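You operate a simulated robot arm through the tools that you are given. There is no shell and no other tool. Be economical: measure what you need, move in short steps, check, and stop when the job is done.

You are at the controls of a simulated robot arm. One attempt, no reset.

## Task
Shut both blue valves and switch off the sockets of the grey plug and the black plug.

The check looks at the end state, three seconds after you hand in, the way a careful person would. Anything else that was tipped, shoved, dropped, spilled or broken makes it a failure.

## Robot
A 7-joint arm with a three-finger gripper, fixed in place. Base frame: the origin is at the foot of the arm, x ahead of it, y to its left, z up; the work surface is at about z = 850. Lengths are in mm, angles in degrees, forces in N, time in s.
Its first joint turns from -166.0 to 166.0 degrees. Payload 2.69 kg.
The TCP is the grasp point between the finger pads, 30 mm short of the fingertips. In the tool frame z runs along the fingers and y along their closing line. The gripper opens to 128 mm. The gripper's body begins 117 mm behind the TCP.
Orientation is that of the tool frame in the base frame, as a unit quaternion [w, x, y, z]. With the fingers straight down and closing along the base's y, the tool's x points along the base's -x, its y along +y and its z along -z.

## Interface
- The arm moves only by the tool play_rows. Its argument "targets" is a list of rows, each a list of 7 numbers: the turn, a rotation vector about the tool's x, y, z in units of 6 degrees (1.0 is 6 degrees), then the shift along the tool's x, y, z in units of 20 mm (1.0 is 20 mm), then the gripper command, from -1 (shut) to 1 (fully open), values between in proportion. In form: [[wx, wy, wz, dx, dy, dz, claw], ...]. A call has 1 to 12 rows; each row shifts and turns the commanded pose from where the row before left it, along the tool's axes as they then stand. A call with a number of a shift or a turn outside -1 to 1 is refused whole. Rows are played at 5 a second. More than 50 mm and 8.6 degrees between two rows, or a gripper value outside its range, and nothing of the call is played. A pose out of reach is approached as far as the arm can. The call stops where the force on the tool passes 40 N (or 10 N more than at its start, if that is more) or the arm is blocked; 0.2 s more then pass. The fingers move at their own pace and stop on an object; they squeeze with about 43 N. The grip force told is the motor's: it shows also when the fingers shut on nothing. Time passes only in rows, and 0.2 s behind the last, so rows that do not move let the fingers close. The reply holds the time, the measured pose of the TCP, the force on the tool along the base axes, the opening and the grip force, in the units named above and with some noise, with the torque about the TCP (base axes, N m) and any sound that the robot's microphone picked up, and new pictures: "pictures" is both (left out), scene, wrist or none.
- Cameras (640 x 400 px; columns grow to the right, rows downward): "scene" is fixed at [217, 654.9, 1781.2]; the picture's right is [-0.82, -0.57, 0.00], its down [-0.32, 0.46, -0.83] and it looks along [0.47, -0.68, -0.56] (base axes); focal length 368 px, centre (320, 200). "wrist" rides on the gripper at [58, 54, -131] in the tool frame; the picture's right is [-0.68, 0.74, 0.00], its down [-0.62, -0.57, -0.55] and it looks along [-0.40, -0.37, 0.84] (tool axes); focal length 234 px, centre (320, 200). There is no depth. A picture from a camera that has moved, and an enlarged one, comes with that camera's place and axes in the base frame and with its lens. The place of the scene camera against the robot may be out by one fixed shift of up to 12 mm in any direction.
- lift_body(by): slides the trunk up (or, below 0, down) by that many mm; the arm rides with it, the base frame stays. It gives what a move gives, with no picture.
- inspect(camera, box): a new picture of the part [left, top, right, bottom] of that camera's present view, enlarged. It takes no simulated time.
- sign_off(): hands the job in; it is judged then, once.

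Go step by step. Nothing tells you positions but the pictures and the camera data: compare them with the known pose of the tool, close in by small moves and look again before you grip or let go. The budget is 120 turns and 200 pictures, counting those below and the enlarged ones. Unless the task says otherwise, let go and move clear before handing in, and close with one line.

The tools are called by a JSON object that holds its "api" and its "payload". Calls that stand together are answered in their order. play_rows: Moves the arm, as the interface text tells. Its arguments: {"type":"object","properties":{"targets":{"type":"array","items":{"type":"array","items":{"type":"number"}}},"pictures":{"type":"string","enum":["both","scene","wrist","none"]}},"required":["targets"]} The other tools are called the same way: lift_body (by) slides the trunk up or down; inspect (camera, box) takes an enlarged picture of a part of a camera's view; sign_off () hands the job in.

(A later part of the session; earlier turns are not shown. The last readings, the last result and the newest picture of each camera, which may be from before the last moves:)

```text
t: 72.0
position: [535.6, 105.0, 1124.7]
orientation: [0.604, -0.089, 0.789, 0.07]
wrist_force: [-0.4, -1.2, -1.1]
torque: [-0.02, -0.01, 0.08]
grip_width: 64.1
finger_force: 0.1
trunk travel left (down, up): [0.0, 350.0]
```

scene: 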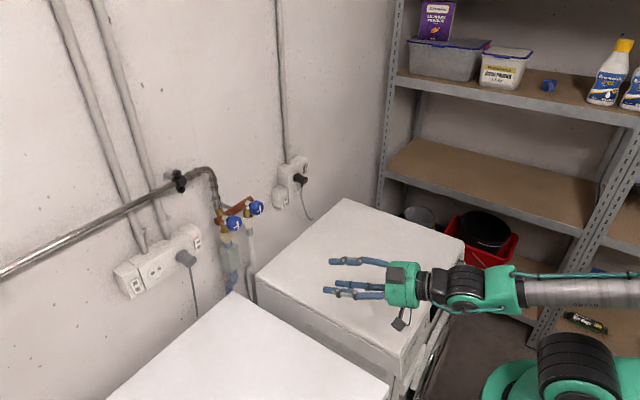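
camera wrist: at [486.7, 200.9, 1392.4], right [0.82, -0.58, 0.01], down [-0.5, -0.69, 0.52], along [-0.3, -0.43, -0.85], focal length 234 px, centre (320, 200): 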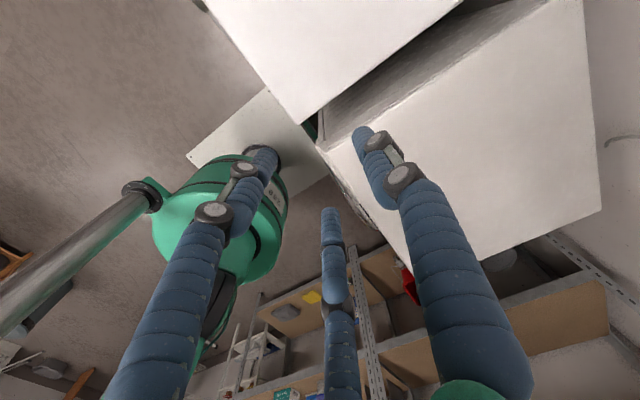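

Roll is now ~0, yaw 13° left, pitch 15° down, with trunk at the bottom. Now forward towards valve 1.

{"api": "play_rows", "payload": {"targets": [[0, 0, 0, -0.315, -0.21, 0.895, 0], [0, 0, 0, -0.315, -0.21, 0.895, 0], [0, 0, 0, -0.315, -0.21, 0.895, 0], [0, 0, 0, -0.315, -0.21, 0.895, 0], [0, 0, 0, -0.315, -0.21, 0.895, 0], [0, 0, 0, -0.315, -0.21, 0.895, 0], [0, 0, 0, -0.315, -0.21, 0.895, 0], [0, 0, 0, -0.315, -0.21, 0.895, 0], [0, 0, 0, -0.315, -0.21, 0.895, 0], [0, 0, 0, -0.315, -0.21, 0.895, 0], [0, 0, 0, -0.315, -0.21, 0.895, 0], [0, 0, 0, -0.315, -0.21, 0.895, 0]]}}

```text
t: 74.7
position: [768.3, 107.0, 1141.4]
orientation: [0.605, -0.088, 0.788, 0.072]
wrist_force: [-0.5, 0.3, 0.1]
torque: [-0.02, 0.02, -0.01]
grip_width: 64.2
finger_force: 0.0
trunk travel left (down, up): [0.0, 350.0]
camera wrist: at [617.3, 128.0, 1119.5], right [0.01, 0.75, 0.66], down [-0.23, -0.64, 0.73], along [0.97, -0.16, 0.17], focal length 234 px, centre (320, 200)
```

scene: 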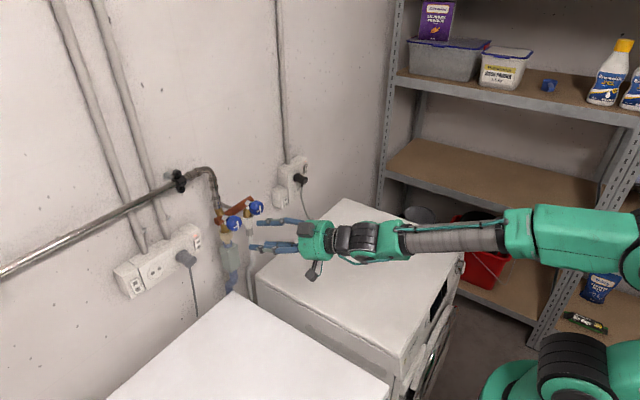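
wrist: 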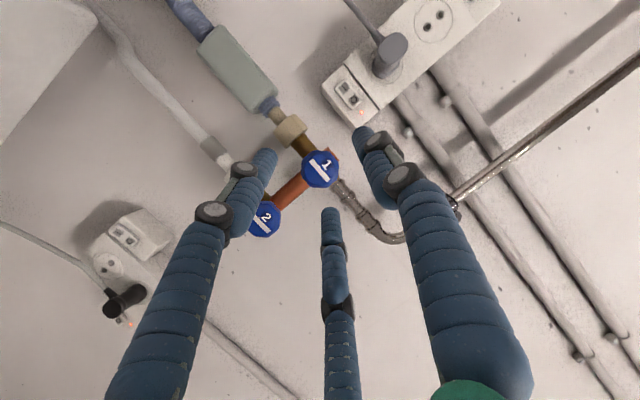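

Fully reachable here, and the wrist view refines valve 1 to about (y 110, z 1138) and valve 2 to (y 21, z 1138). I'll try reducing the tilt a bit.

{"api": "play_rows", "payload": {"targets": [[0.8, 0, 0.22, 0, 0, 0, 0], [0.8, 0, 0.22, 0, 0, 0, 0], [0, -0.6, -0.1, 0, 0, 0, 0]], "pictures": "none"}}

```text
t: 75.5
position: [768.6, 107.2, 1143.9]
orientation: [0.63, -0.076, 0.77, 0.061]
wrist_force: [1.0, 1.2, 0.8]
torque: [0.0, -0.01, 0.02]
grip_width: 63.9
finger_force: 0.1
out of reach, approached as far as the arm can: row 2
trunk travel left (down, up): [0.0, 350.0]
```

The tilt settles at about 11° left and 11° down, which is workable. I advance 60 mm along the wall normal and check alignment.

{"api": "play_rows", "payload": {"targets": [[0, 0, 0, -0.193, -0.194, 0.961, 0], [0, 0, 0, -0.193, -0.194, 0.961, 0], [0, 0, 0, -0.193, -0.194, 0.961, 0]]}}

{"api": "inspect", "payload": {"camera": "wrist", "box": [220, 80, 420, 240]}}

{"api": "inspect", "payload": {"camera": "scene", "box": [190, 180, 300, 270]}}

```text
t: 76.2
position: [828.8, 108.2, 1142.1]
orientation: [0.63, -0.073, 0.771, 0.057]
wrist_force: [-0.8, 0.9, 0.8]
torque: [0.0, 0.04, 0.0]
grip_width: 64.0
finger_force: 0.1
trunk travel left (down, up): [0.0, 350.0]
camera wrist: at [681.4, 134.4, 1110.2], right [-0.01, 0.75, 0.66], down [-0.3, -0.63, 0.71], along [0.95, -0.2, 0.23], focal length 234 px, centre (320, 200)
```

scene: 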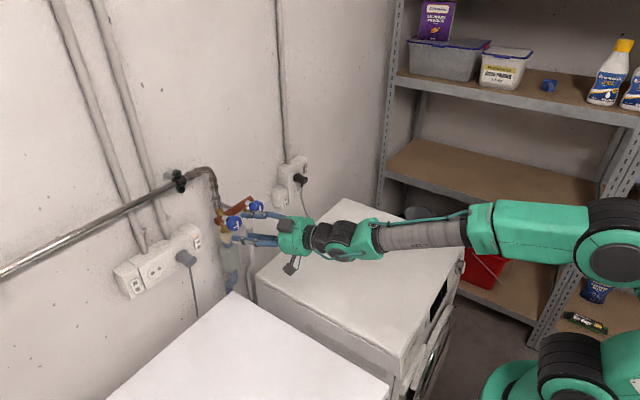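
wrist: 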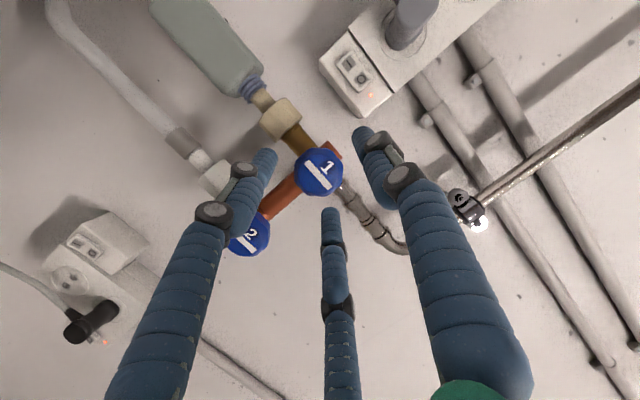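

```text
2.50 times, centred on (320, 160) of wrist
camera zoom: at [681.4, 134.4, 1110.2], right [-0.01, 0.75, 0.66], down [-0.3, -0.63, 0.71], along [0.95, -0.2, 0.23], focal length 585 px, centre (320, 300)
```

zoom: 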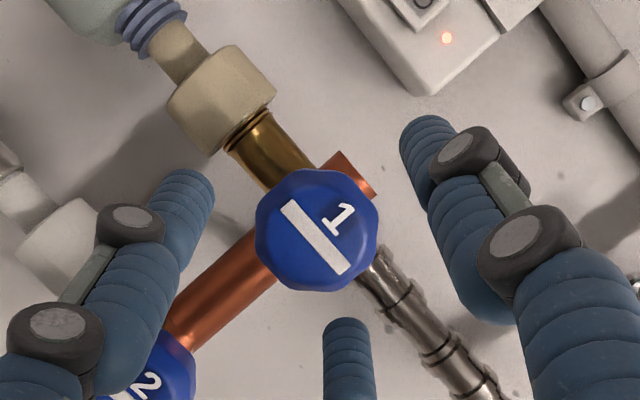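

```text
4.44 times, centred on (245, 225) of scene
camera zoom: at [217.0, 654.9, 1781.2], right [-0.82, -0.57, 0.0], down [-0.32, 0.46, -0.83], along [0.47, -0.68, -0.56], focal length 1636 px, centre (653, 89)
```

zoom: 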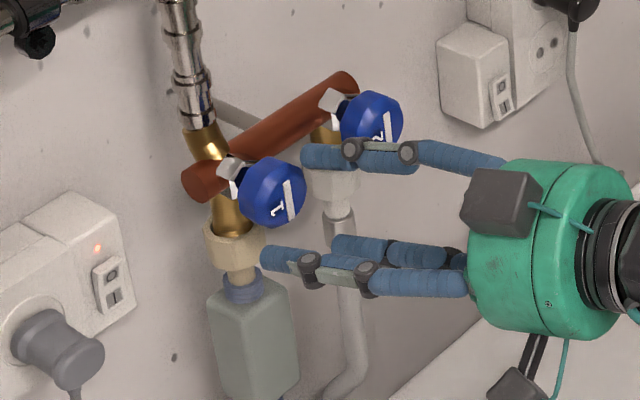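

Alignment is good: knob 1's axis is at y≈109, z≈1138.5, and its bar is parallel to the outlet, so it's open. I advance 37 mm and close on it.

{"api": "play_rows", "payload": {"targets": [[0, 0, 0, -0.177, -0.244, 0.877, 0], [0, 0, 0, -0.177, -0.244, 0.877, 0]], "pictures": "none"}}

{"api": "play_rows", "payload": {"targets": [[0, 0, 0, 0, 0, 0, -1], [0, 0, 0, 0, 0, 0, -1], [0, 0, 0, 0, 0, 0, -1]]}}

{"api": "inspect", "payload": {"camera": "wrist", "box": [220, 80, 420, 240]}}

```text
t: 76.8
position: [865.0, 103.7, 1142.0]
orientation: [0.631, -0.073, 0.77, 0.057]
wrist_force: [-1.4, 0.4, 0.1]
torque: [-0.04, 0.06, -0.01]
grip_width: 64.1
finger_force: 0.0
trunk travel left (down, up): [0.0, 350.0]
```

```text
t: 77.7
position: [865.7, 104.0, 1145.1]
orientation: [0.633, -0.073, 0.769, 0.057]
wrist_force: [18.5, -3.4, 18.7]
torque: [0.17, -0.85, -0.36]
grip_width: 44.3
finger_force: 45.1
trunk travel left (down, up): [0.0, 350.0]
camera wrist: at [719.1, 130.7, 1113.2], right [-0.01, 0.75, 0.66], down [-0.31, -0.63, 0.71], along [0.95, -0.2, 0.24], focal length 234 px, centre (320, 200)
```

scene: 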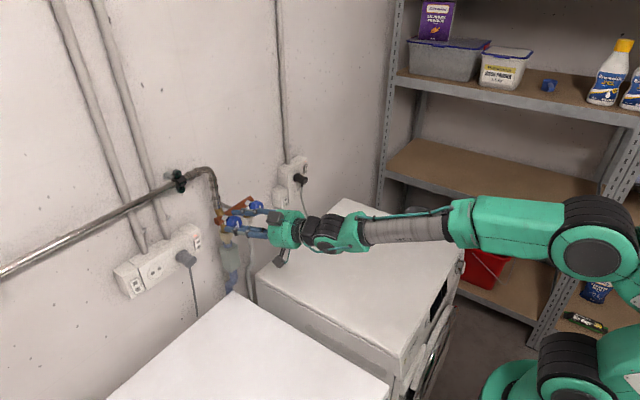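
wrist: 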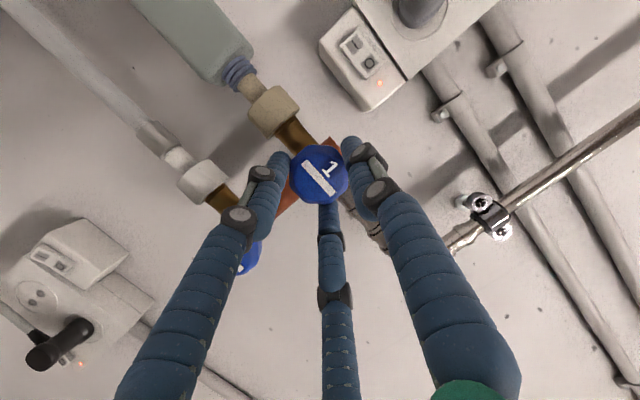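

```text
2.50 times, centred on (320, 160) of wrist
camera zoom: at [719.1, 130.7, 1113.2], right [-0.01, 0.75, 0.66], down [-0.31, -0.63, 0.71], along [0.95, -0.2, 0.24], focal length 585 px, centre (320, 300)
```

zoom: 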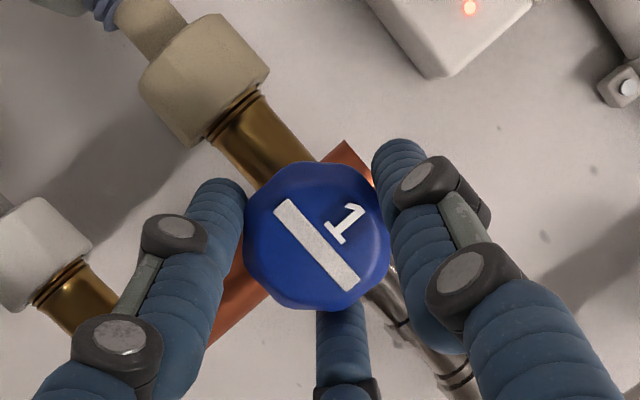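

Gripped at 44 mm. Now turn clockwise in a short step and watch torque.

{"api": "play_rows", "payload": {"targets": [[0, 0, 1, 0, 0, 0, -1], [0, 0, 1, 0, 0, 0, -1], [0, 0, 1, 0, 0, 0, -1]], "pictures": "wrist"}}

```text
t: 78.5
position: [865.0, 103.0, 1144.2]
orientation: [0.615, 0.049, 0.771, 0.155]
wrist_force: [15.3, -17.3, 26.8]
torque: [0.01, -1.52, -0.6]
grip_width: 44.3
finger_force: 44.7
trunk travel left (down, up): [0.0, 350.0]
camera wrist: at [718.7, 146.0, 1132.1], right [0.08, 0.52, 0.85], down [-0.32, -0.8, 0.51], along [0.95, -0.31, 0.1], focal length 234 px, centre (320, 200)
```

wrist: 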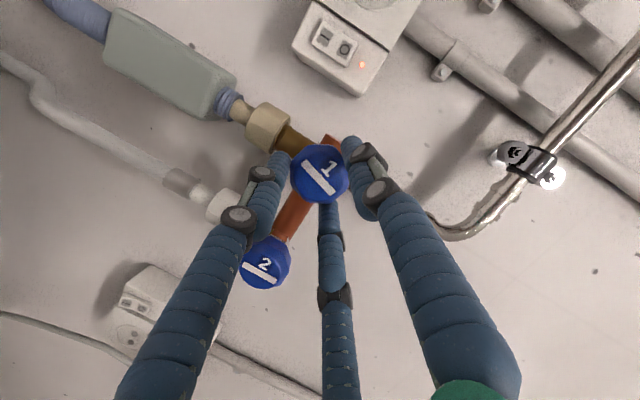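

The knob turned along with the hand, freely. I continue, easing up slightly to relieve the lateral force.

{"api": "play_rows", "payload": {"targets": [[0, 0, 1, -0.11, -0.04, -0.03, -1], [0, 0, 1, 0, 0, 0, -1], [0, 0, 1, 0, 0, 0, -1], [0, 0, 1, 0, 0, 0, -1]], "pictures": "wrist"}}

```text
t: 79.5
position: [863.4, 103.1, 1144.9]
orientation: [0.568, 0.208, 0.746, 0.28]
wrist_force: [-11.2, -4.8, 16.7]
torque: [0.07, -0.92, 0.3]
grip_width: 44.2
finger_force: 44.8
trunk travel left (down, up): [0.0, 350.0]
camera wrist: at [721.3, 156.7, 1162.6], right [0.18, 0.13, 0.98], down [-0.36, -0.91, 0.19], along [0.92, -0.38, -0.11], focal length 234 px, centre (320, 200)
```

wrist: 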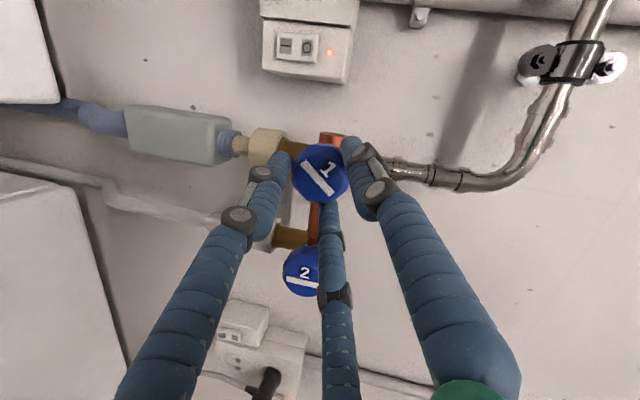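

About 42° turned, with low forces. Continuing.

{"api": "play_rows", "payload": {"targets": [[0, 0, 1, 0, 0, 0, -1], [0, 0, 1, 0, 0, 0, -1], [0, 0, 1, 0, 0, 0, -1], [0, 0, 1, 0, 0, 0, -1]], "pictures": "none"}}

{"api": "play_rows", "payload": {"targets": [[0, 0, 1, 0, 0, 0, -1], [0, 0, 1, 0, 0, 0, -1], [0, 0, 1, 0, 0, 0, -1], [0, 0, 1, 0, 0, 0, -1]]}}

{"api": "inspect", "payload": {"camera": "wrist", "box": [220, 80, 420, 240]}}

```text
t: 80.5
position: [863.0, 104.2, 1144.0]
orientation: [0.498, 0.359, 0.686, 0.391]
wrist_force: [-13.1, 4.5, 7.9]
torque: [0.05, -0.57, 0.79]
grip_width: 44.1
finger_force: 45.1
trunk travel left (down, up): [0.0, 350.0]
```

```text
t: 81.5
position: [864.1, 104.8, 1145.2]
orientation: [0.406, 0.493, 0.596, 0.486]
wrist_force: [-12.7, 17.8, 6.1]
torque: [0.12, -0.67, 1.01]
grip_width: 43.9
finger_force: 44.7
trunk travel left (down, up): [0.0, 350.0]
camera wrist: at [737.6, 140.5, 1223.1], right [0.27, -0.63, 0.73], down [-0.52, -0.73, -0.44], along [0.81, -0.26, -0.53], focal length 234 px, centre (320, 200)
```

scene: 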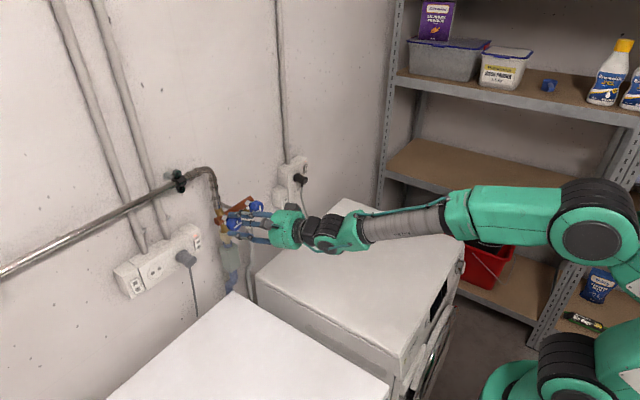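
wrist: 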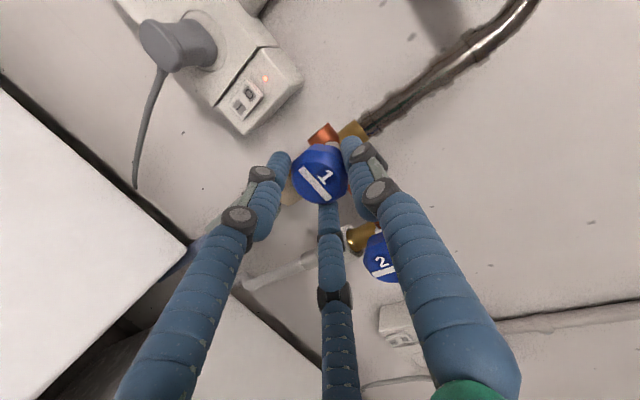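

```text
2.50 times, centred on (320, 160) of wrist
camera zoom: at [737.6, 140.5, 1223.1], right [0.27, -0.63, 0.73], down [-0.52, -0.73, -0.44], along [0.81, -0.26, -0.53], focal length 585 px, centre (320, 300)
```

zoom: 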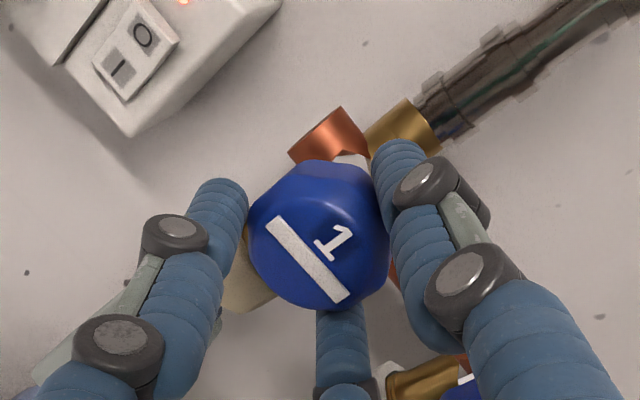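

Knob 1 has followed the full 90°. I'll nudge a little more to feel whether there's a stop.

{"api": "play_rows", "payload": {"targets": [[0, 0, 0.5, 0, 0, 0, -1], [0, 0, 0.5, 0, 0, 0, -1]], "pictures": "wrist"}}

```text
t: 82.0
position: [864.0, 105.0, 1145.4]
orientation: [0.38, 0.523, 0.57, 0.507]
wrist_force: [-6.4, 19.6, 8.4]
torque: [-0.62, -0.56, 0.47]
grip_width: 44.0
finger_force: 44.9
trunk travel left (down, up): [0.0, 350.0]
camera wrist: at [739.9, 134.9, 1229.1], right [0.27, -0.71, 0.65], down [-0.55, -0.67, -0.5], along [0.79, -0.22, -0.57], focal length 234 px, centre (320, 200)
```

wrist: 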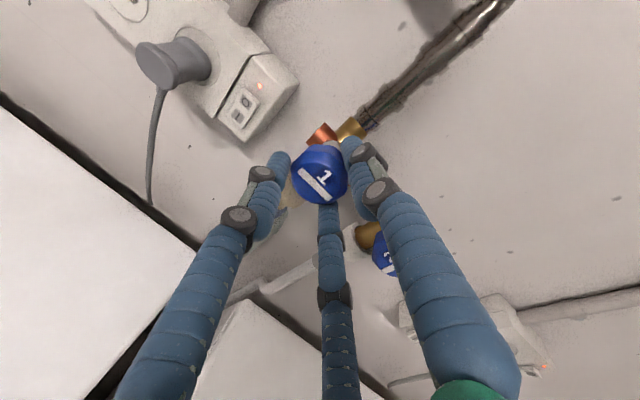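

The torque rose at the end, so there's a stop at 90° and valve 1 is shut. Open and retreat.

{"api": "play_rows", "payload": {"targets": [[0, 0, 0, 0, 0, 0, 0], [0, 0, 0, 0, 0, 0, 0], [0, 0, 0, 0.164, -0.21, -0.964, 0], [0, 0, 0, 0.164, -0.21, -0.964, 0], [0, 0, 0, 0.164, -0.21, -0.964, 0], [0, 0, 0, 0.164, -0.21, -0.964, 0], [0, 0, 0, 0.164, -0.21, -0.964, 0]]}}

{"api": "inspect", "payload": {"camera": "scene", "box": [190, 180, 300, 270]}}

```text
t: 83.7
position: [764.2, 100.7, 1143.6]
orientation: [0.378, 0.523, 0.571, 0.508]
wrist_force: [0.9, 0.5, -0.9]
torque: [0.0, 0.01, 0.02]
grip_width: 64.1
finger_force: 0.1
trunk travel left (down, up): [0.0, 350.0]
camera wrist: at [641.0, 132.3, 1227.3], right [0.27, -0.71, 0.65], down [-0.55, -0.67, -0.5], along [0.79, -0.22, -0.57], focal length 234 px, centre (320, 200)
```

scene: 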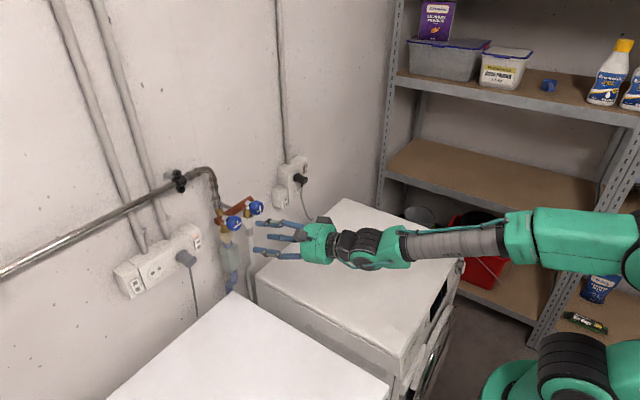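
wrist: 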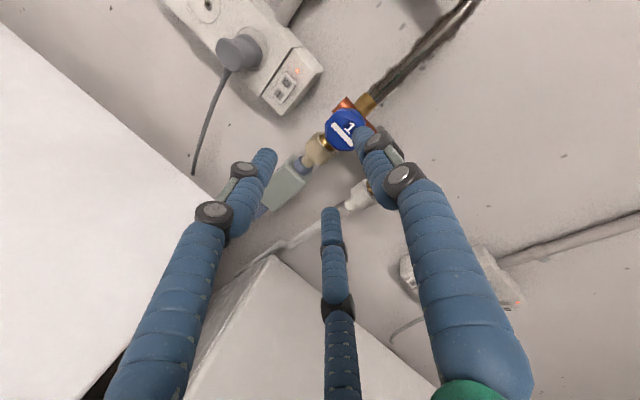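

```text
4.44 times, centred on (245, 225) of scene
camera zoom: at [217.0, 654.9, 1781.2], right [-0.82, -0.57, 0.0], down [-0.32, 0.46, -0.83], along [0.47, -0.68, -0.56], focal length 1636 px, centre (653, 89)
```

zoom: 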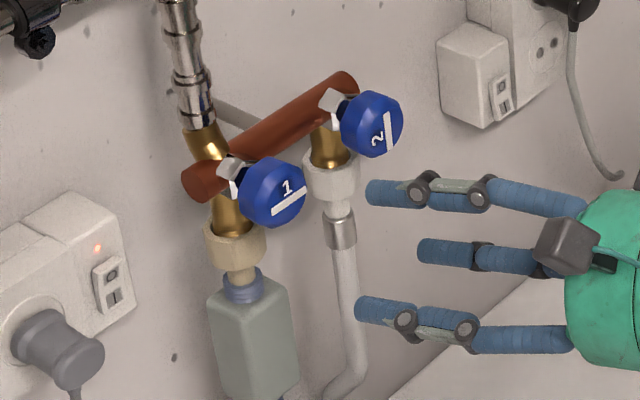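

Valve 1's bar is now horizontal, so it's shut. Next I roll the hand back and shift right to valve 2.

{"api": "play_rows", "payload": {"targets": [[0, 0, -1, 0, 0, 0, 0], [0, 0, -1, 0, 0, 0, 0], [0, 0, -1, 0, 0, 0, 0], [0, 0, -1, 0, 0, 0, 0], [0, 0, -1, 0, 0, 0, 0], [0, 0, -1, 0, 0, 0, 0], [0, 0, -1, 0, 0, 0, 0], [0, 0, -1, 0, 0, 0, 0], [0, 0, -1, 0, 0, 0, 0], [0, 0, -1, 0, 0, 0, 0], [0, 0, -1, 0, 0, 0, 0], [0, 0, -1, 0, 0, 0, 0]], "pictures": "none"}}

{"api": "play_rows", "payload": {"targets": [[0, 0, -1, 0, 0, 0, 0], [0, 0, -1, 0, 0, 0, 0], [0, 0, -1, 0, 0, 0, 0], [0, 0, -1, 0, 0, 0, 0], [0, 0, 0, 0.04, -0.98, -0.18, 0], [0, 0, 0, 0.04, -0.98, -0.18, 0], [0, 0, 0, 0.04, -0.98, -0.18, 0], [0, 0, 0, 0.04, -0.98, -0.18, 0]]}}

```text
t: 86.2
position: [765.4, 102.3, 1146.1]
orientation: [0.604, 0.087, 0.769, 0.188]
wrist_force: [0.2, 0.2, 0.1]
torque: [-0.02, 0.0, 0.02]
grip_width: 63.8
finger_force: 0.0
trunk travel left (down, up): [0.0, 350.0]
```

```text
t: 88.0
position: [765.7, 22.7, 1142.5]
orientation: [0.63, -0.073, 0.771, 0.056]
wrist_force: [0.0, 0.2, -0.4]
torque: [0.0, 0.03, -0.04]
grip_width: 64.0
finger_force: 0.2
trunk travel left (down, up): [0.0, 350.0]
camera wrist: at [618.5, 49.3, 1111.7], right [0.0, 0.75, 0.66], down [-0.3, -0.63, 0.72], along [0.95, -0.2, 0.23], focal length 234 px, centre (320, 200)
```

scene: 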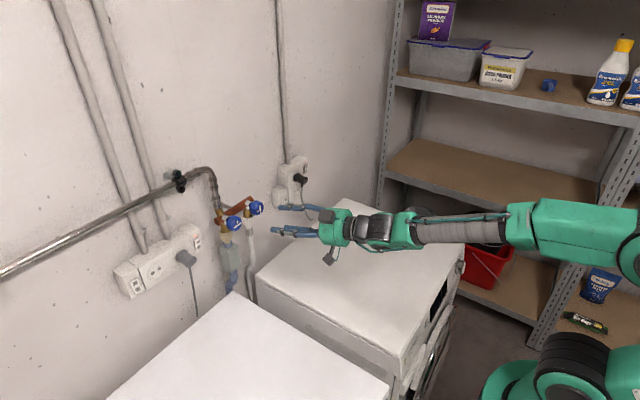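
wrist: 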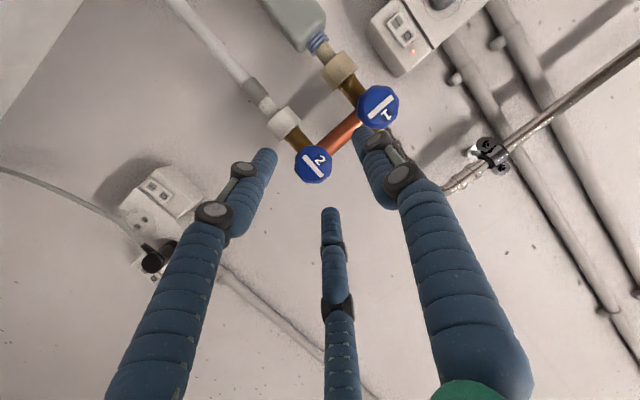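

Knob 2 is near y≈17, z≈1138. I advance 60 mm with a small shift right and check.

{"api": "play_rows", "payload": {"targets": [[0, 0, 0, -0.19, -0.314, 0.939, 0], [0, 0, 0, -0.19, -0.314, 0.939, 0], [0, 0, 0, -0.19, -0.314, 0.939, 0]], "pictures": "wrist"}}

{"api": "inspect", "payload": {"camera": "wrist", "box": [220, 80, 420, 240]}}

```text
t: 88.8
position: [824.6, 14.9, 1144.4]
orientation: [0.631, -0.073, 0.77, 0.057]
wrist_force: [-1.2, -0.4, -0.1]
torque: [-0.02, 0.02, -0.01]
grip_width: 63.8
finger_force: 0.0
trunk travel left (down, up): [0.0, 350.0]
camera wrist: at [678.4, 42.0, 1112.9], right [-0.01, 0.75, 0.66], down [-0.31, -0.63, 0.71], along [0.95, -0.2, 0.23], focal length 234 px, centre (320, 200)
```

wrist: 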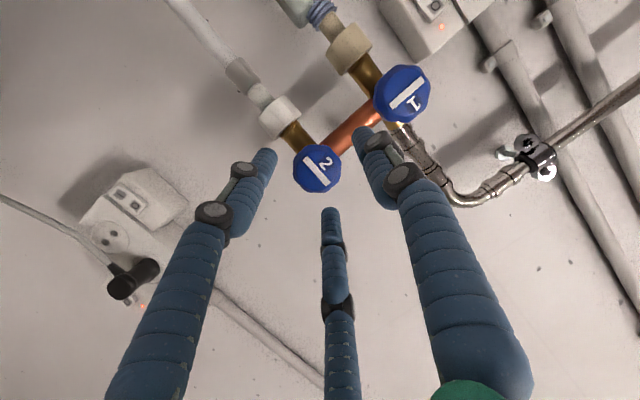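

```text
2.50 times, centred on (320, 160) of wrist
camera zoom: at [678.4, 42.0, 1112.9], right [-0.01, 0.75, 0.66], down [-0.31, -0.63, 0.71], along [0.95, -0.2, 0.23], focal length 585 px, centre (320, 300)
```

zoom: 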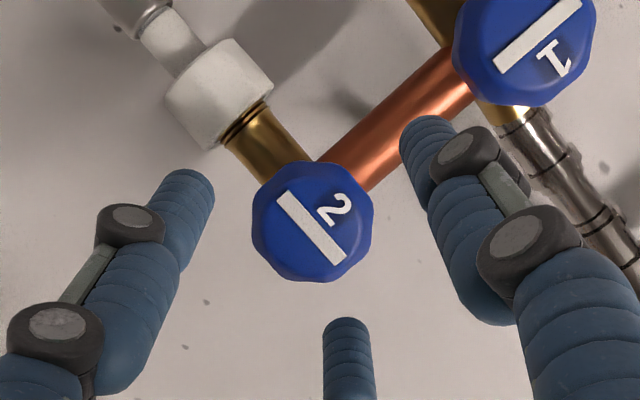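

Knob 2 is aligned just like knob 1 was. I advance 40 mm and grip.

{"api": "play_rows", "payload": {"targets": [[0, 0, 0, -0.159, -0.284, 0.962, 0], [0, 0, 0, -0.159, -0.284, 0.962, 0]], "pictures": "none"}}

{"api": "play_rows", "payload": {"targets": [[0, 0, 0, 0, 0, 0, -1], [0, 0, 0, 0, 0, 0, -1], [0, 0, 0, 0, 0, 0, -1]], "pictures": "wrist"}}

```text
t: 89.5
position: [865.7, 12.9, 1142.4]
orientation: [0.63, -0.074, 0.771, 0.057]
wrist_force: [-0.6, 0.5, 0.6]
torque: [0.03, 0.05, -0.01]
grip_width: 63.9
finger_force: 0.1
trunk travel left (down, up): [0.0, 350.0]
```

```text
t: 90.2
position: [864.5, 13.8, 1145.9]
orientation: [0.632, -0.073, 0.769, 0.057]
wrist_force: [17.8, -3.3, 15.3]
torque: [0.13, -0.82, -0.26]
grip_width: 44.2
finger_force: 44.4
trunk travel left (down, up): [0.0, 350.0]
camera wrist: at [719.2, 38.7, 1113.5], right [-0.01, 0.75, 0.66], down [-0.31, -0.63, 0.71], along [0.95, -0.2, 0.24], focal length 234 px, centre (320, 200)
```

wrist: 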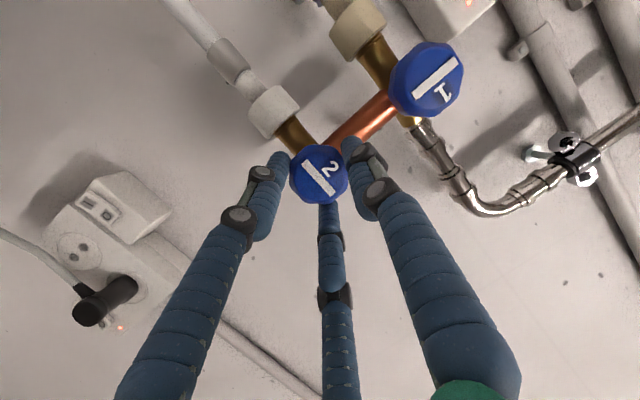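

Valve 2 is gripped the same way. Now the same clockwise turn.

{"api": "play_rows", "payload": {"targets": [[0, 0, 1, -0.05, -0.02, -0.01, -1], [0, 0, 1, -0.05, -0.02, -0.01, -1], [0, 0, 1, 0, 0, 0, -1], [0, 0, 1, 0, 0, 0, -1], [0, 0, 1, 0, 0, 0, -1]], "pictures": "none"}}

{"api": "play_rows", "payload": {"targets": [[0, 0, 1, 0, 0, 0, -1], [0, 0, 1, 0, 0, 0, -1], [0, 0, 1, 0, 0, 0, -1], [0, 0, 1, 0, 0, 0, -1], [0, 0, 1, 0, 0, 0, -1]], "pictures": "none"}}

{"api": "play_rows", "payload": {"targets": [[0, 0, 1, 0, 0, 0, -1], [0, 0, 1, 0, 0, 0, -1], [0, 0, 1, 0, 0, 0, -1], [0, 0, 1, 0, 0, 0, -1], [0, 0, 1, 0, 0, 0, -1]]}}

```text
t: 91.5
position: [865.2, 10.9, 1144.3]
orientation: [0.594, 0.13, 0.763, 0.217]
wrist_force: [-10.4, -1.5, 9.9]
torque: [0.05, -0.54, 0.45]
grip_width: 44.0
finger_force: 44.9
trunk travel left (down, up): [0.0, 350.0]
```

```text
t: 92.7
position: [864.2, 10.4, 1145.9]
orientation: [0.517, 0.323, 0.704, 0.365]
wrist_force: [-14.8, 8.8, -1.2]
torque: [-0.03, -0.53, 0.93]
grip_width: 44.2
finger_force: 44.1
trunk travel left (down, up): [0.0, 350.0]
```

```text
t: 93.8
position: [864.6, 12.3, 1144.6]
orientation: [0.405, 0.493, 0.596, 0.487]
wrist_force: [-18.7, 20.9, -8.6]
torque: [0.11, -0.17, 0.96]
grip_width: 44.1
finger_force: 44.8
trunk travel left (down, up): [0.0, 350.0]
camera wrist: at [738.7, 48.6, 1223.3], right [0.27, -0.63, 0.72], down [-0.52, -0.73, -0.44], along [0.81, -0.26, -0.53], focal length 234 px, centre (320, 200)
```

scene: 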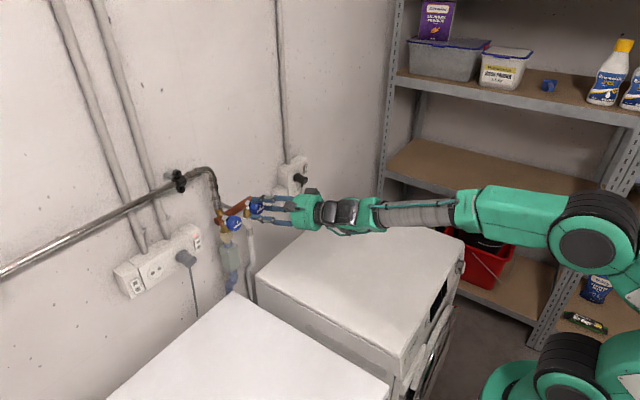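
wrist: 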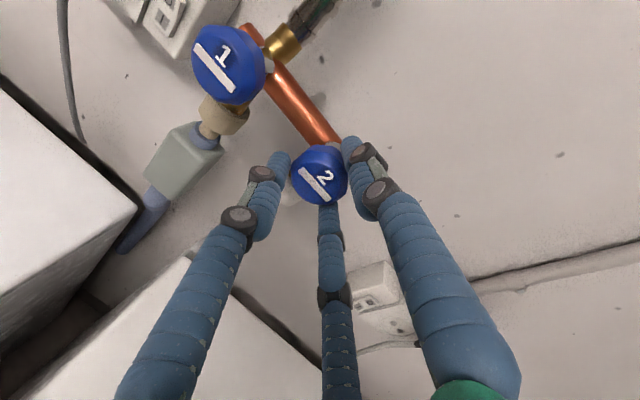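

Knob 2 turned 90°. I nudge to the stop as with valve 1, release and retreat.

{"api": "play_rows", "payload": {"targets": [[0, 0, 0.5, 0, 0, 0, -1], [0, 0, 0.4, 0, 0, 0, -1]], "pictures": "none"}}

{"api": "play_rows", "payload": {"targets": [[0, 0, 0, 0, 0, 0, 0], [0, 0, 0, 0, 0, 0, 0], [0, 0, 0, 0.164, -0.21, -0.964, 0], [0, 0, 0, 0.164, -0.21, -0.964, 0], [0, 0, 0, 0.164, -0.21, -0.964, 0], [0, 0, 0, 0.164, -0.21, -0.964, 0], [0, 0, 0, 0.164, -0.21, -0.964, 0], [0, 0, 0, 0.164, -0.21, -0.964, -1], [0, 0, 0, 0.164, -0.21, -0.964, -1], [0, 0, 0, 0.164, -0.21, -0.964, -1]]}}

{"api": "inspect", "payload": {"camera": "scene", "box": [190, 180, 300, 270]}}

```text
t: 94.5
position: [864.8, 12.7, 1144.6]
orientation: [0.382, 0.52, 0.573, 0.505]
wrist_force: [-10.6, 28.0, -6.9]
torque: [-0.68, 0.02, 0.68]
grip_width: 44.4
finger_force: 45.1
trunk travel left (down, up): [0.0, 350.0]
```

```text
t: 96.7
position: [706.7, 11.2, 1145.2]
orientation: [0.382, 0.52, 0.573, 0.505]
wrist_force: [0.1, -0.1, 0.6]
torque: [0.0, 0.02, 0.05]
grip_width: 1.9
finger_force: 31.8
trunk travel left (down, up): [0.0, 350.0]
camera wrist: at [581.1, 41.6, 1229.3], right [0.27, -0.7, 0.66], down [-0.55, -0.67, -0.5], along [0.79, -0.23, -0.56], focal length 234 px, centre (320, 200)
```

scene: 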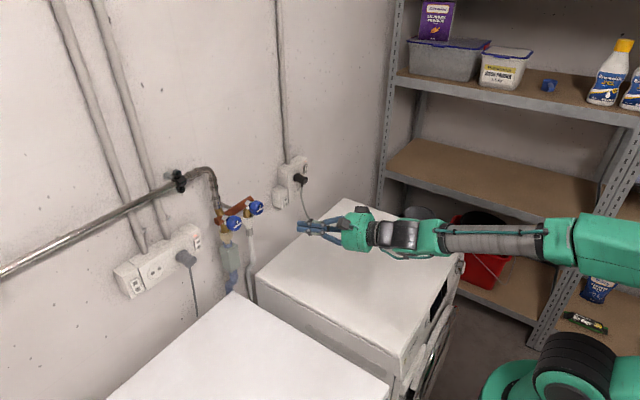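
wrist: 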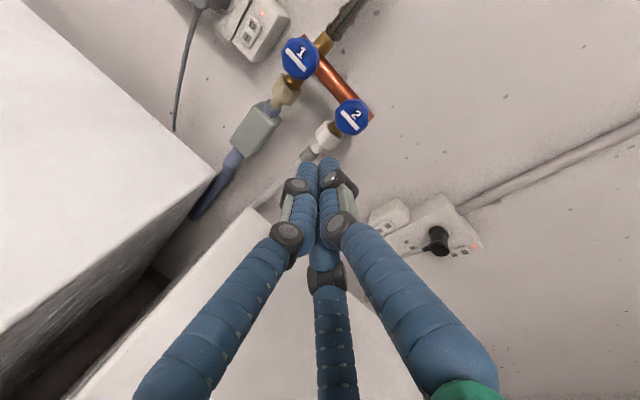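

```text
4.44 times, centred on (245, 225) of scene
camera zoom: at [217.0, 654.9, 1781.2], right [-0.82, -0.57, 0.0], down [-0.32, 0.46, -0.83], along [0.47, -0.68, -0.56], focal length 1636 px, centre (653, 89)
```

zoom: 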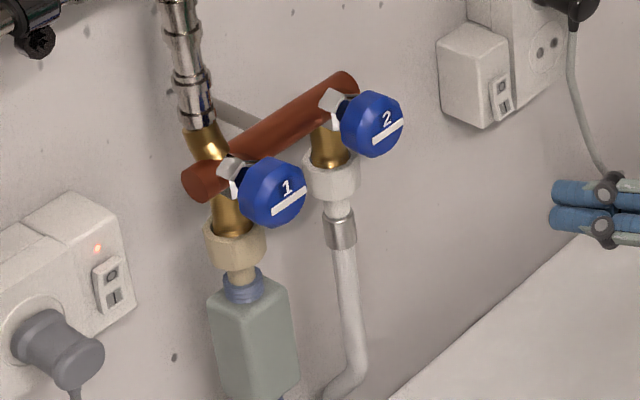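

Both valves are shut. With the fingers closed, I now move right towards the black plug's lit switch at about (946,-312,1111).

{"api": "play_rows", "payload": {"targets": [[0, 0, 0, -0.982, 0.05, -0.181, -1], [0, 0, 0, -0.982, 0.05, -0.181, -1], [0, 0, 0, -0.982, 0.05, -0.181, -1], [0, 0, 0, -0.982, 0.05, -0.181, -1], [0, 0, 0, -0.982, 0.05, -0.181, -1], [0, 0, 0, -0.982, 0.05, -0.181, -1], [0, 0, 0, -0.982, 0.05, -0.181, -1], [0, 0, 0, -0.982, 0.05, -0.181, -1], [0, 0, 0, -0.982, 0.05, -0.181, -1], [0, 0, 0, -0.982, 0.05, -0.181, -1]], "pictures": "none"}}

{"api": "play_rows", "payload": {"targets": [[0, 0, 0, -0.982, 0.05, -0.181, -1], [0, 0, 0, -0.982, 0.05, -0.181, -1], [0, 0, 0, -0.982, 0.05, -0.181, -1], [0, 0, 0, -0.982, 0.05, -0.181, -1], [0, 0, 0, -0.982, 0.05, -0.181, -1], [0, 0, 0, -0.982, 0.05, -0.181, -1], [0, 0, 0, -0.166, 0.21, 0.963, -1], [0, 0, 0, -0.166, 0.21, 0.963, -1], [0, 0, 0, -0.166, 0.21, 0.963, -1]]}}

```text
t: 98.8
position: [704.6, -189.7, 1142.5]
orientation: [0.382, 0.521, 0.573, 0.505]
wrist_force: [-0.3, 0.0, 0.4]
torque: [-0.03, 0.04, -0.06]
grip_width: 2.0
finger_force: 31.0
trunk travel left (down, up): [0.0, 350.0]
```

```text
t: 100.8
position: [764.2, -308.0, 1145.6]
orientation: [0.382, 0.52, 0.573, 0.504]
wrist_force: [-0.2, 0.6, -0.3]
torque: [0.0, -0.01, 0.03]
grip_width: 2.1
finger_force: 31.2
trunk travel left (down, up): [0.0, 350.0]
camera wrist: at [640.5, -277.5, 1229.5], right [0.27, -0.7, 0.66], down [-0.55, -0.67, -0.5], along [0.79, -0.23, -0.56], focal length 234 px, centre (320, 200)
```

scene: 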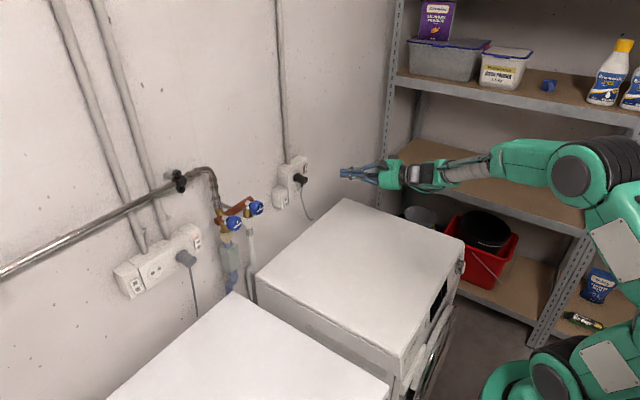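
wrist: 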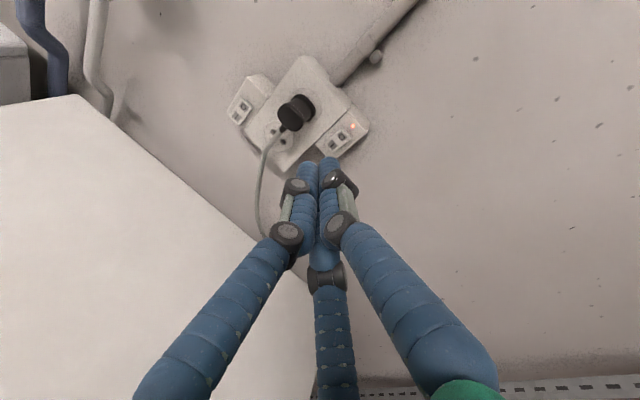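

The black plug's switch is clearly in the wrist view. I zoom in on it.

{"api": "inspect", "payload": {"camera": "wrist", "box": [290, 100, 390, 180]}}

```text
5.00 times, centred on (340, 140) of wrist
camera zoom: at [640.5, -277.5, 1229.5], right [0.27, -0.7, 0.66], down [-0.55, -0.67, -0.5], along [0.79, -0.23, -0.56], focal length 1171 px, centre (220, 500)
```

zoom: 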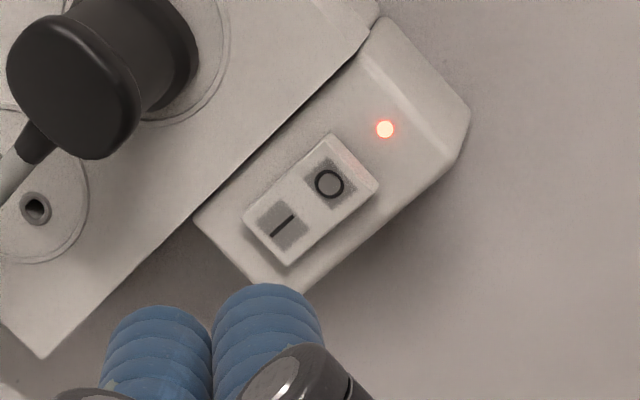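

The O sits at about (945,-313,1114), the I about 17 mm lower. I bring the closed fingertips to 30 mm in front of the O, aimed slightly above its centre.

{"api": "play_rows", "payload": {"targets": [[0, 0, 0, -0.23, 0.05, 0.852, -1], [0, 0, 0, -0.23, 0.05, 0.852, -1], [0, 0, 0, -0.23, 0.05, 0.852, -1], [0, 0, 0, -0.23, 0.05, 0.852, -1], [0, 0, 0, -0.23, 0.05, 0.852, -1], [0, 0, 0, -0.23, 0.05, 0.852, -1], [0, 0, 0, -0.23, 0.05, 0.852, -1]], "pictures": "wrist"}}

{"api": "inspect", "payload": {"camera": "wrist", "box": [270, 100, 390, 200]}}

{"api": "inspect", "payload": {"camera": "scene", "box": [265, 140, 345, 210]}}

```text
t: 102.5
position: [885.6, -318.7, 1125.3]
orientation: [0.382, 0.52, 0.573, 0.505]
wrist_force: [0.2, -0.3, 0.3]
torque: [0.01, 0.01, -0.04]
grip_width: 2.1
finger_force: 31.5
trunk travel left (down, up): [0.0, 350.0]
camera wrist: at [761.9, -287.7, 1208.9], right [0.27, -0.7, 0.66], down [-0.55, -0.67, -0.5], along [0.79, -0.23, -0.56], focal length 234 px, centre (320, 200)
```

wrist: 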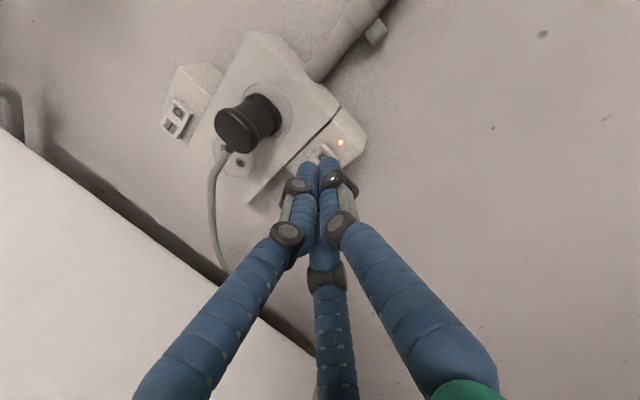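

```text
4.00 times, centred on (330, 150) of wrist
camera zoom: at [761.9, -287.7, 1208.9], right [0.27, -0.7, 0.66], down [-0.55, -0.67, -0.5], along [0.79, -0.23, -0.56], focal length 937 px, centre (280, 400)
```

zoom: 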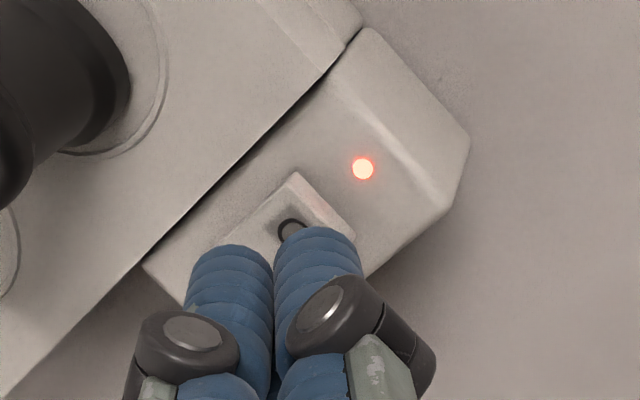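

```text
5.71 times, centred on (305, 175) of scene
camera zoom: at [217.0, 654.9, 1781.2], right [-0.82, -0.57, 0.0], down [-0.32, 0.46, -0.83], along [0.47, -0.68, -0.56], focal length 2103 px, centre (406, 343)
```

zoom: 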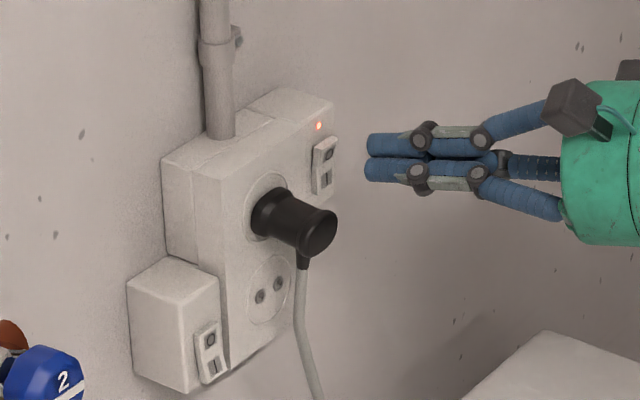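

The two lower fingertips line up with the O; I'll pitch the tool up about 18° so that those press first, and drop 9 mm to compensate.

{"api": "play_rows", "payload": {"targets": [[-0.982, 0.05, -0.181, 0, 0, 0, -1], [-0.982, 0.05, -0.181, 0, 0, 0, -1], [-0.982, 0.05, -0.181, 0, 0, 0, -1], [0, 0, 0, 0, -0.45, 0, -1]], "pictures": "wrist"}}

{"api": "inspect", "payload": {"camera": "scene", "box": [265, 140, 345, 210]}}

```text
t: 103.5
position: [887.0, -319.7, 1116.3]
orientation: [0.468, 0.435, 0.505, 0.58]
wrist_force: [0.4, -0.4, 0.1]
torque: [0.0, -0.07, 0.06]
grip_width: 2.2
finger_force: 31.7
trunk travel left (down, up): [0.0, 350.0]
camera wrist: at [743.5, -287.8, 1157.2], right [0.05, -0.7, 0.71], down [-0.37, -0.67, -0.64], along [0.93, -0.23, -0.29], focal length 234 px, centre (320, 200)
```

wrist: 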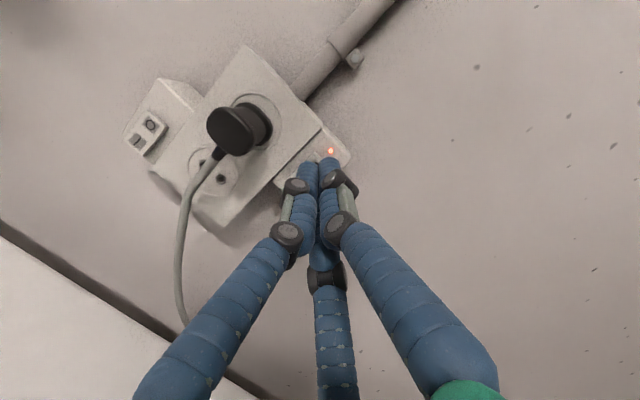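

```text
5.71 times, centred on (305, 175) of scene
camera zoom: at [217.0, 654.9, 1781.2], right [-0.82, -0.57, 0.0], down [-0.32, 0.46, -0.83], along [0.47, -0.68, -0.56], focal length 2103 px, centre (406, 343)
```

zoom: 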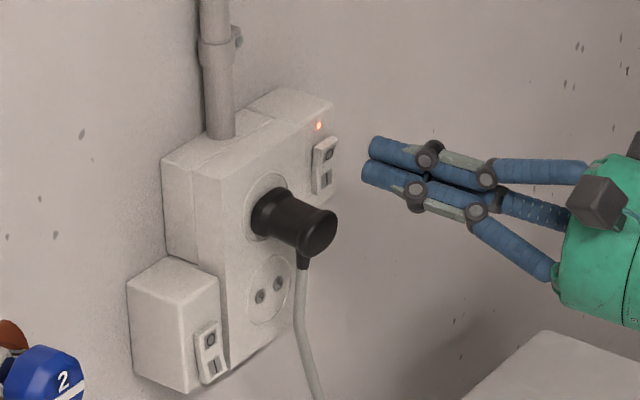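

Now press forward gently in small steps.

{"api": "play_rows", "payload": {"targets": [[0, 0, 0, -0.055, -0.031, 0.293, -1], [0, 0, 0, -0.055, -0.031, 0.293, -1], [0, 0, 0, -0.055, -0.031, 0.293, -1], [0, 0, 0, -0.037, -0.02, 0.195, -1], [0, 0, 0, -0.037, -0.02, 0.195, -1], [0, 0, 0, -0.037, -0.02, 0.195, -1]], "pictures": "wrist"}}

{"api": "inspect", "payload": {"camera": "scene", "box": [265, 140, 345, 210]}}

```text
t: 104.8
position: [917.4, -319.3, 1117.2]
orientation: [0.468, 0.435, 0.506, 0.58]
wrist_force: [-9.7, 0.0, -0.4]
torque: [0.09, 0.11, -0.01]
grip_width: 1.9
finger_force: 31.5
trunk travel left (down, up): [0.0, 350.0]
camera wrist: at [772.9, -287.8, 1157.8], right [0.05, -0.7, 0.71], down [-0.37, -0.67, -0.64], along [0.93, -0.23, -0.29], focal length 234 px, centre (320, 200)
```

wrist: 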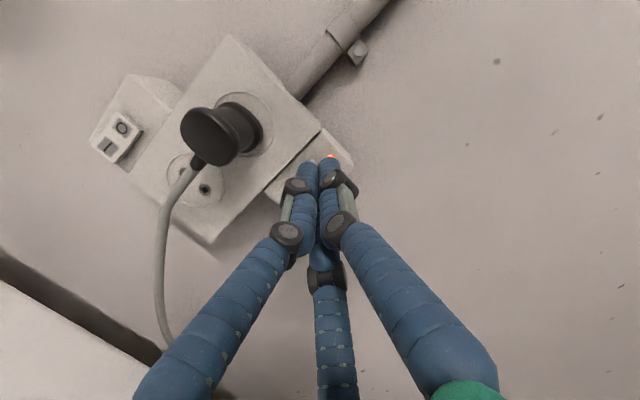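

```text
5.71 times, centred on (305, 175) of scene
camera zoom: at [217.0, 654.9, 1781.2], right [-0.82, -0.57, 0.0], down [-0.32, 0.46, -0.83], along [0.47, -0.68, -0.56], focal length 2103 px, centre (406, 343)
```

zoom: 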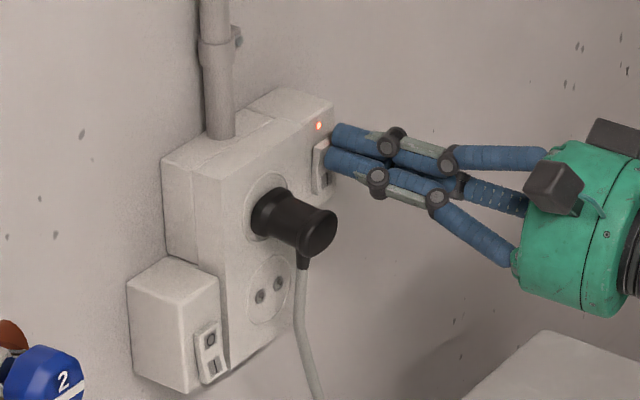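

Contact with 10 N; the light is still on. I press a little deeper.

{"api": "play_rows", "payload": {"targets": [[0, 0, 0, -0.02, -0.01, 0.1, -1], [0, 0, 0, -0.02, -0.01, 0.1, -1]], "pictures": "none"}}

{"api": "inspect", "payload": {"camera": "scene", "box": [265, 140, 345, 210]}}

```text
t: 105.4
position: [918.4, -319.9, 1116.7]
orientation: [0.468, 0.435, 0.504, 0.581]
wrist_force: [-28.3, 4.2, 6.4]
torque: [0.04, 0.17, 0.04]
grip_width: 2.0
finger_force: 30.7
trunk travel left (down, up): [0.0, 350.0]
heard: click
stopped in row 2: the force on the tool passed its limit at 45 N (the readings are from after the stop); the commanded pose is now the measured one
```

```text
5.71 times, centred on (305, 175) of scene
camera zoom: at [217.0, 654.9, 1781.2], right [-0.82, -0.57, 0.0], down [-0.32, 0.46, -0.83], along [0.47, -0.68, -0.56], focal length 2103 px, centre (406, 343)
```

zoom: 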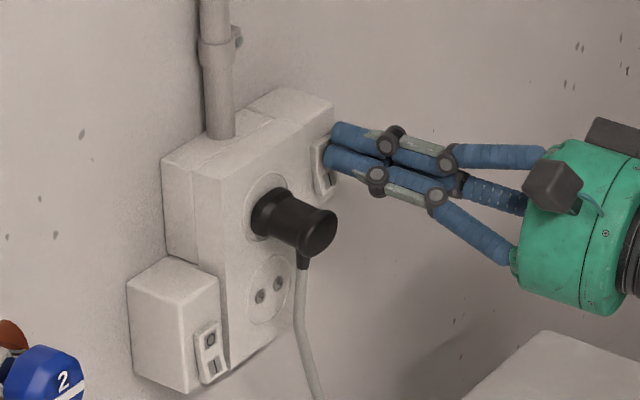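

A click, and the light is off: the black plug's socket is off. I retreat, undo the pitch, and look.

{"api": "play_rows", "payload": {"targets": [[0, 0, 0, 0.182, 0.103, -0.977, -1], [0, 0, 0, 0.182, 0.103, -0.977, -1], [0, 0, 0, 0.182, 0.103, -0.977, -1], [0, 0, 0, 0.182, 0.103, -0.977, -1], [0, 0, 0, 0.182, 0.103, -0.977, -1], [0, 0, 0, 0.182, 0.103, -0.977, -1], [0, 0, 0, 0.182, 0.103, -0.977, -1], [0, 0, 0, 0.182, 0.103, -0.977, -1], [0, 0, 0, 0.182, 0.103, -0.977, -1], [0, 0, 0, 0.182, 0.103, -0.977, -1], [0.982, -0.05, 0.181, 0, 0, 0, -1], [0.982, -0.05, 0.181, 0, 0, 0, -1]], "pictures": "none"}}

{"api": "play_rows", "payload": {"targets": [[0.982, -0.05, 0.181, 0, 0, 0, -0.38], [0.1, 0.97, -0.2, 0, 0, 0, -0.38]], "pictures": "wrist"}}

{"api": "inspect", "payload": {"camera": "scene", "box": [265, 140, 345, 210]}}

```text
t: 108.0
position: [720.3, -319.9, 1116.3]
orientation: [0.41, 0.495, 0.552, 0.531]
wrist_force: [0.1, -0.4, 0.2]
torque: [0.0, 0.0, 0.05]
grip_width: 2.1
finger_force: 30.5
trunk travel left (down, up): [0.0, 350.0]
```

```text
t: 108.6
position: [720.2, -320.4, 1117.2]
orientation: [0.355, 0.491, 0.599, 0.524]
wrist_force: [-0.4, -0.1, 0.8]
torque: [-0.01, 0.06, -0.05]
grip_width: 39.7
finger_force: 0.1
trunk travel left (down, up): [0.0, 350.0]
camera wrist: at [593.5, -301.2, 1200.0], right [0.34, -0.67, 0.66], down [-0.47, -0.73, -0.5], along [0.81, -0.14, -0.57], focal length 234 px, centre (320, 200)
```

wrist: 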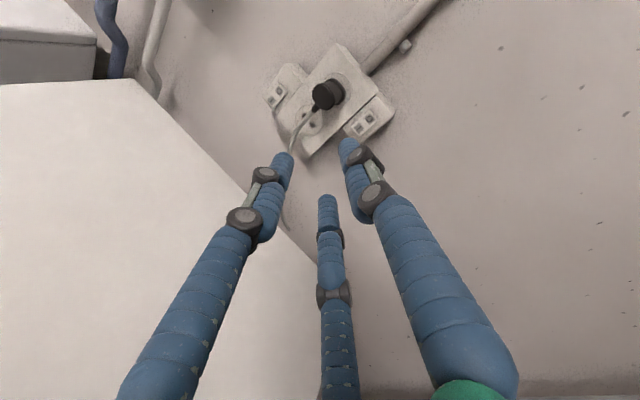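

```text
5.71 times, centred on (305, 175) of scene
camera zoom: at [217.0, 654.9, 1781.2], right [-0.82, -0.57, 0.0], down [-0.32, 0.46, -0.83], along [0.47, -0.68, -0.56], focal length 2103 px, centre (406, 343)
```

zoom: 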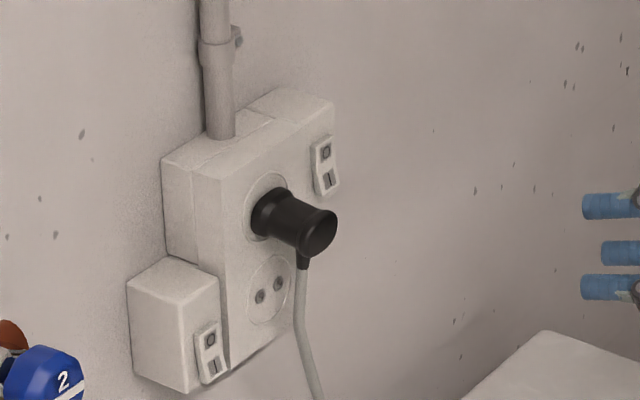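

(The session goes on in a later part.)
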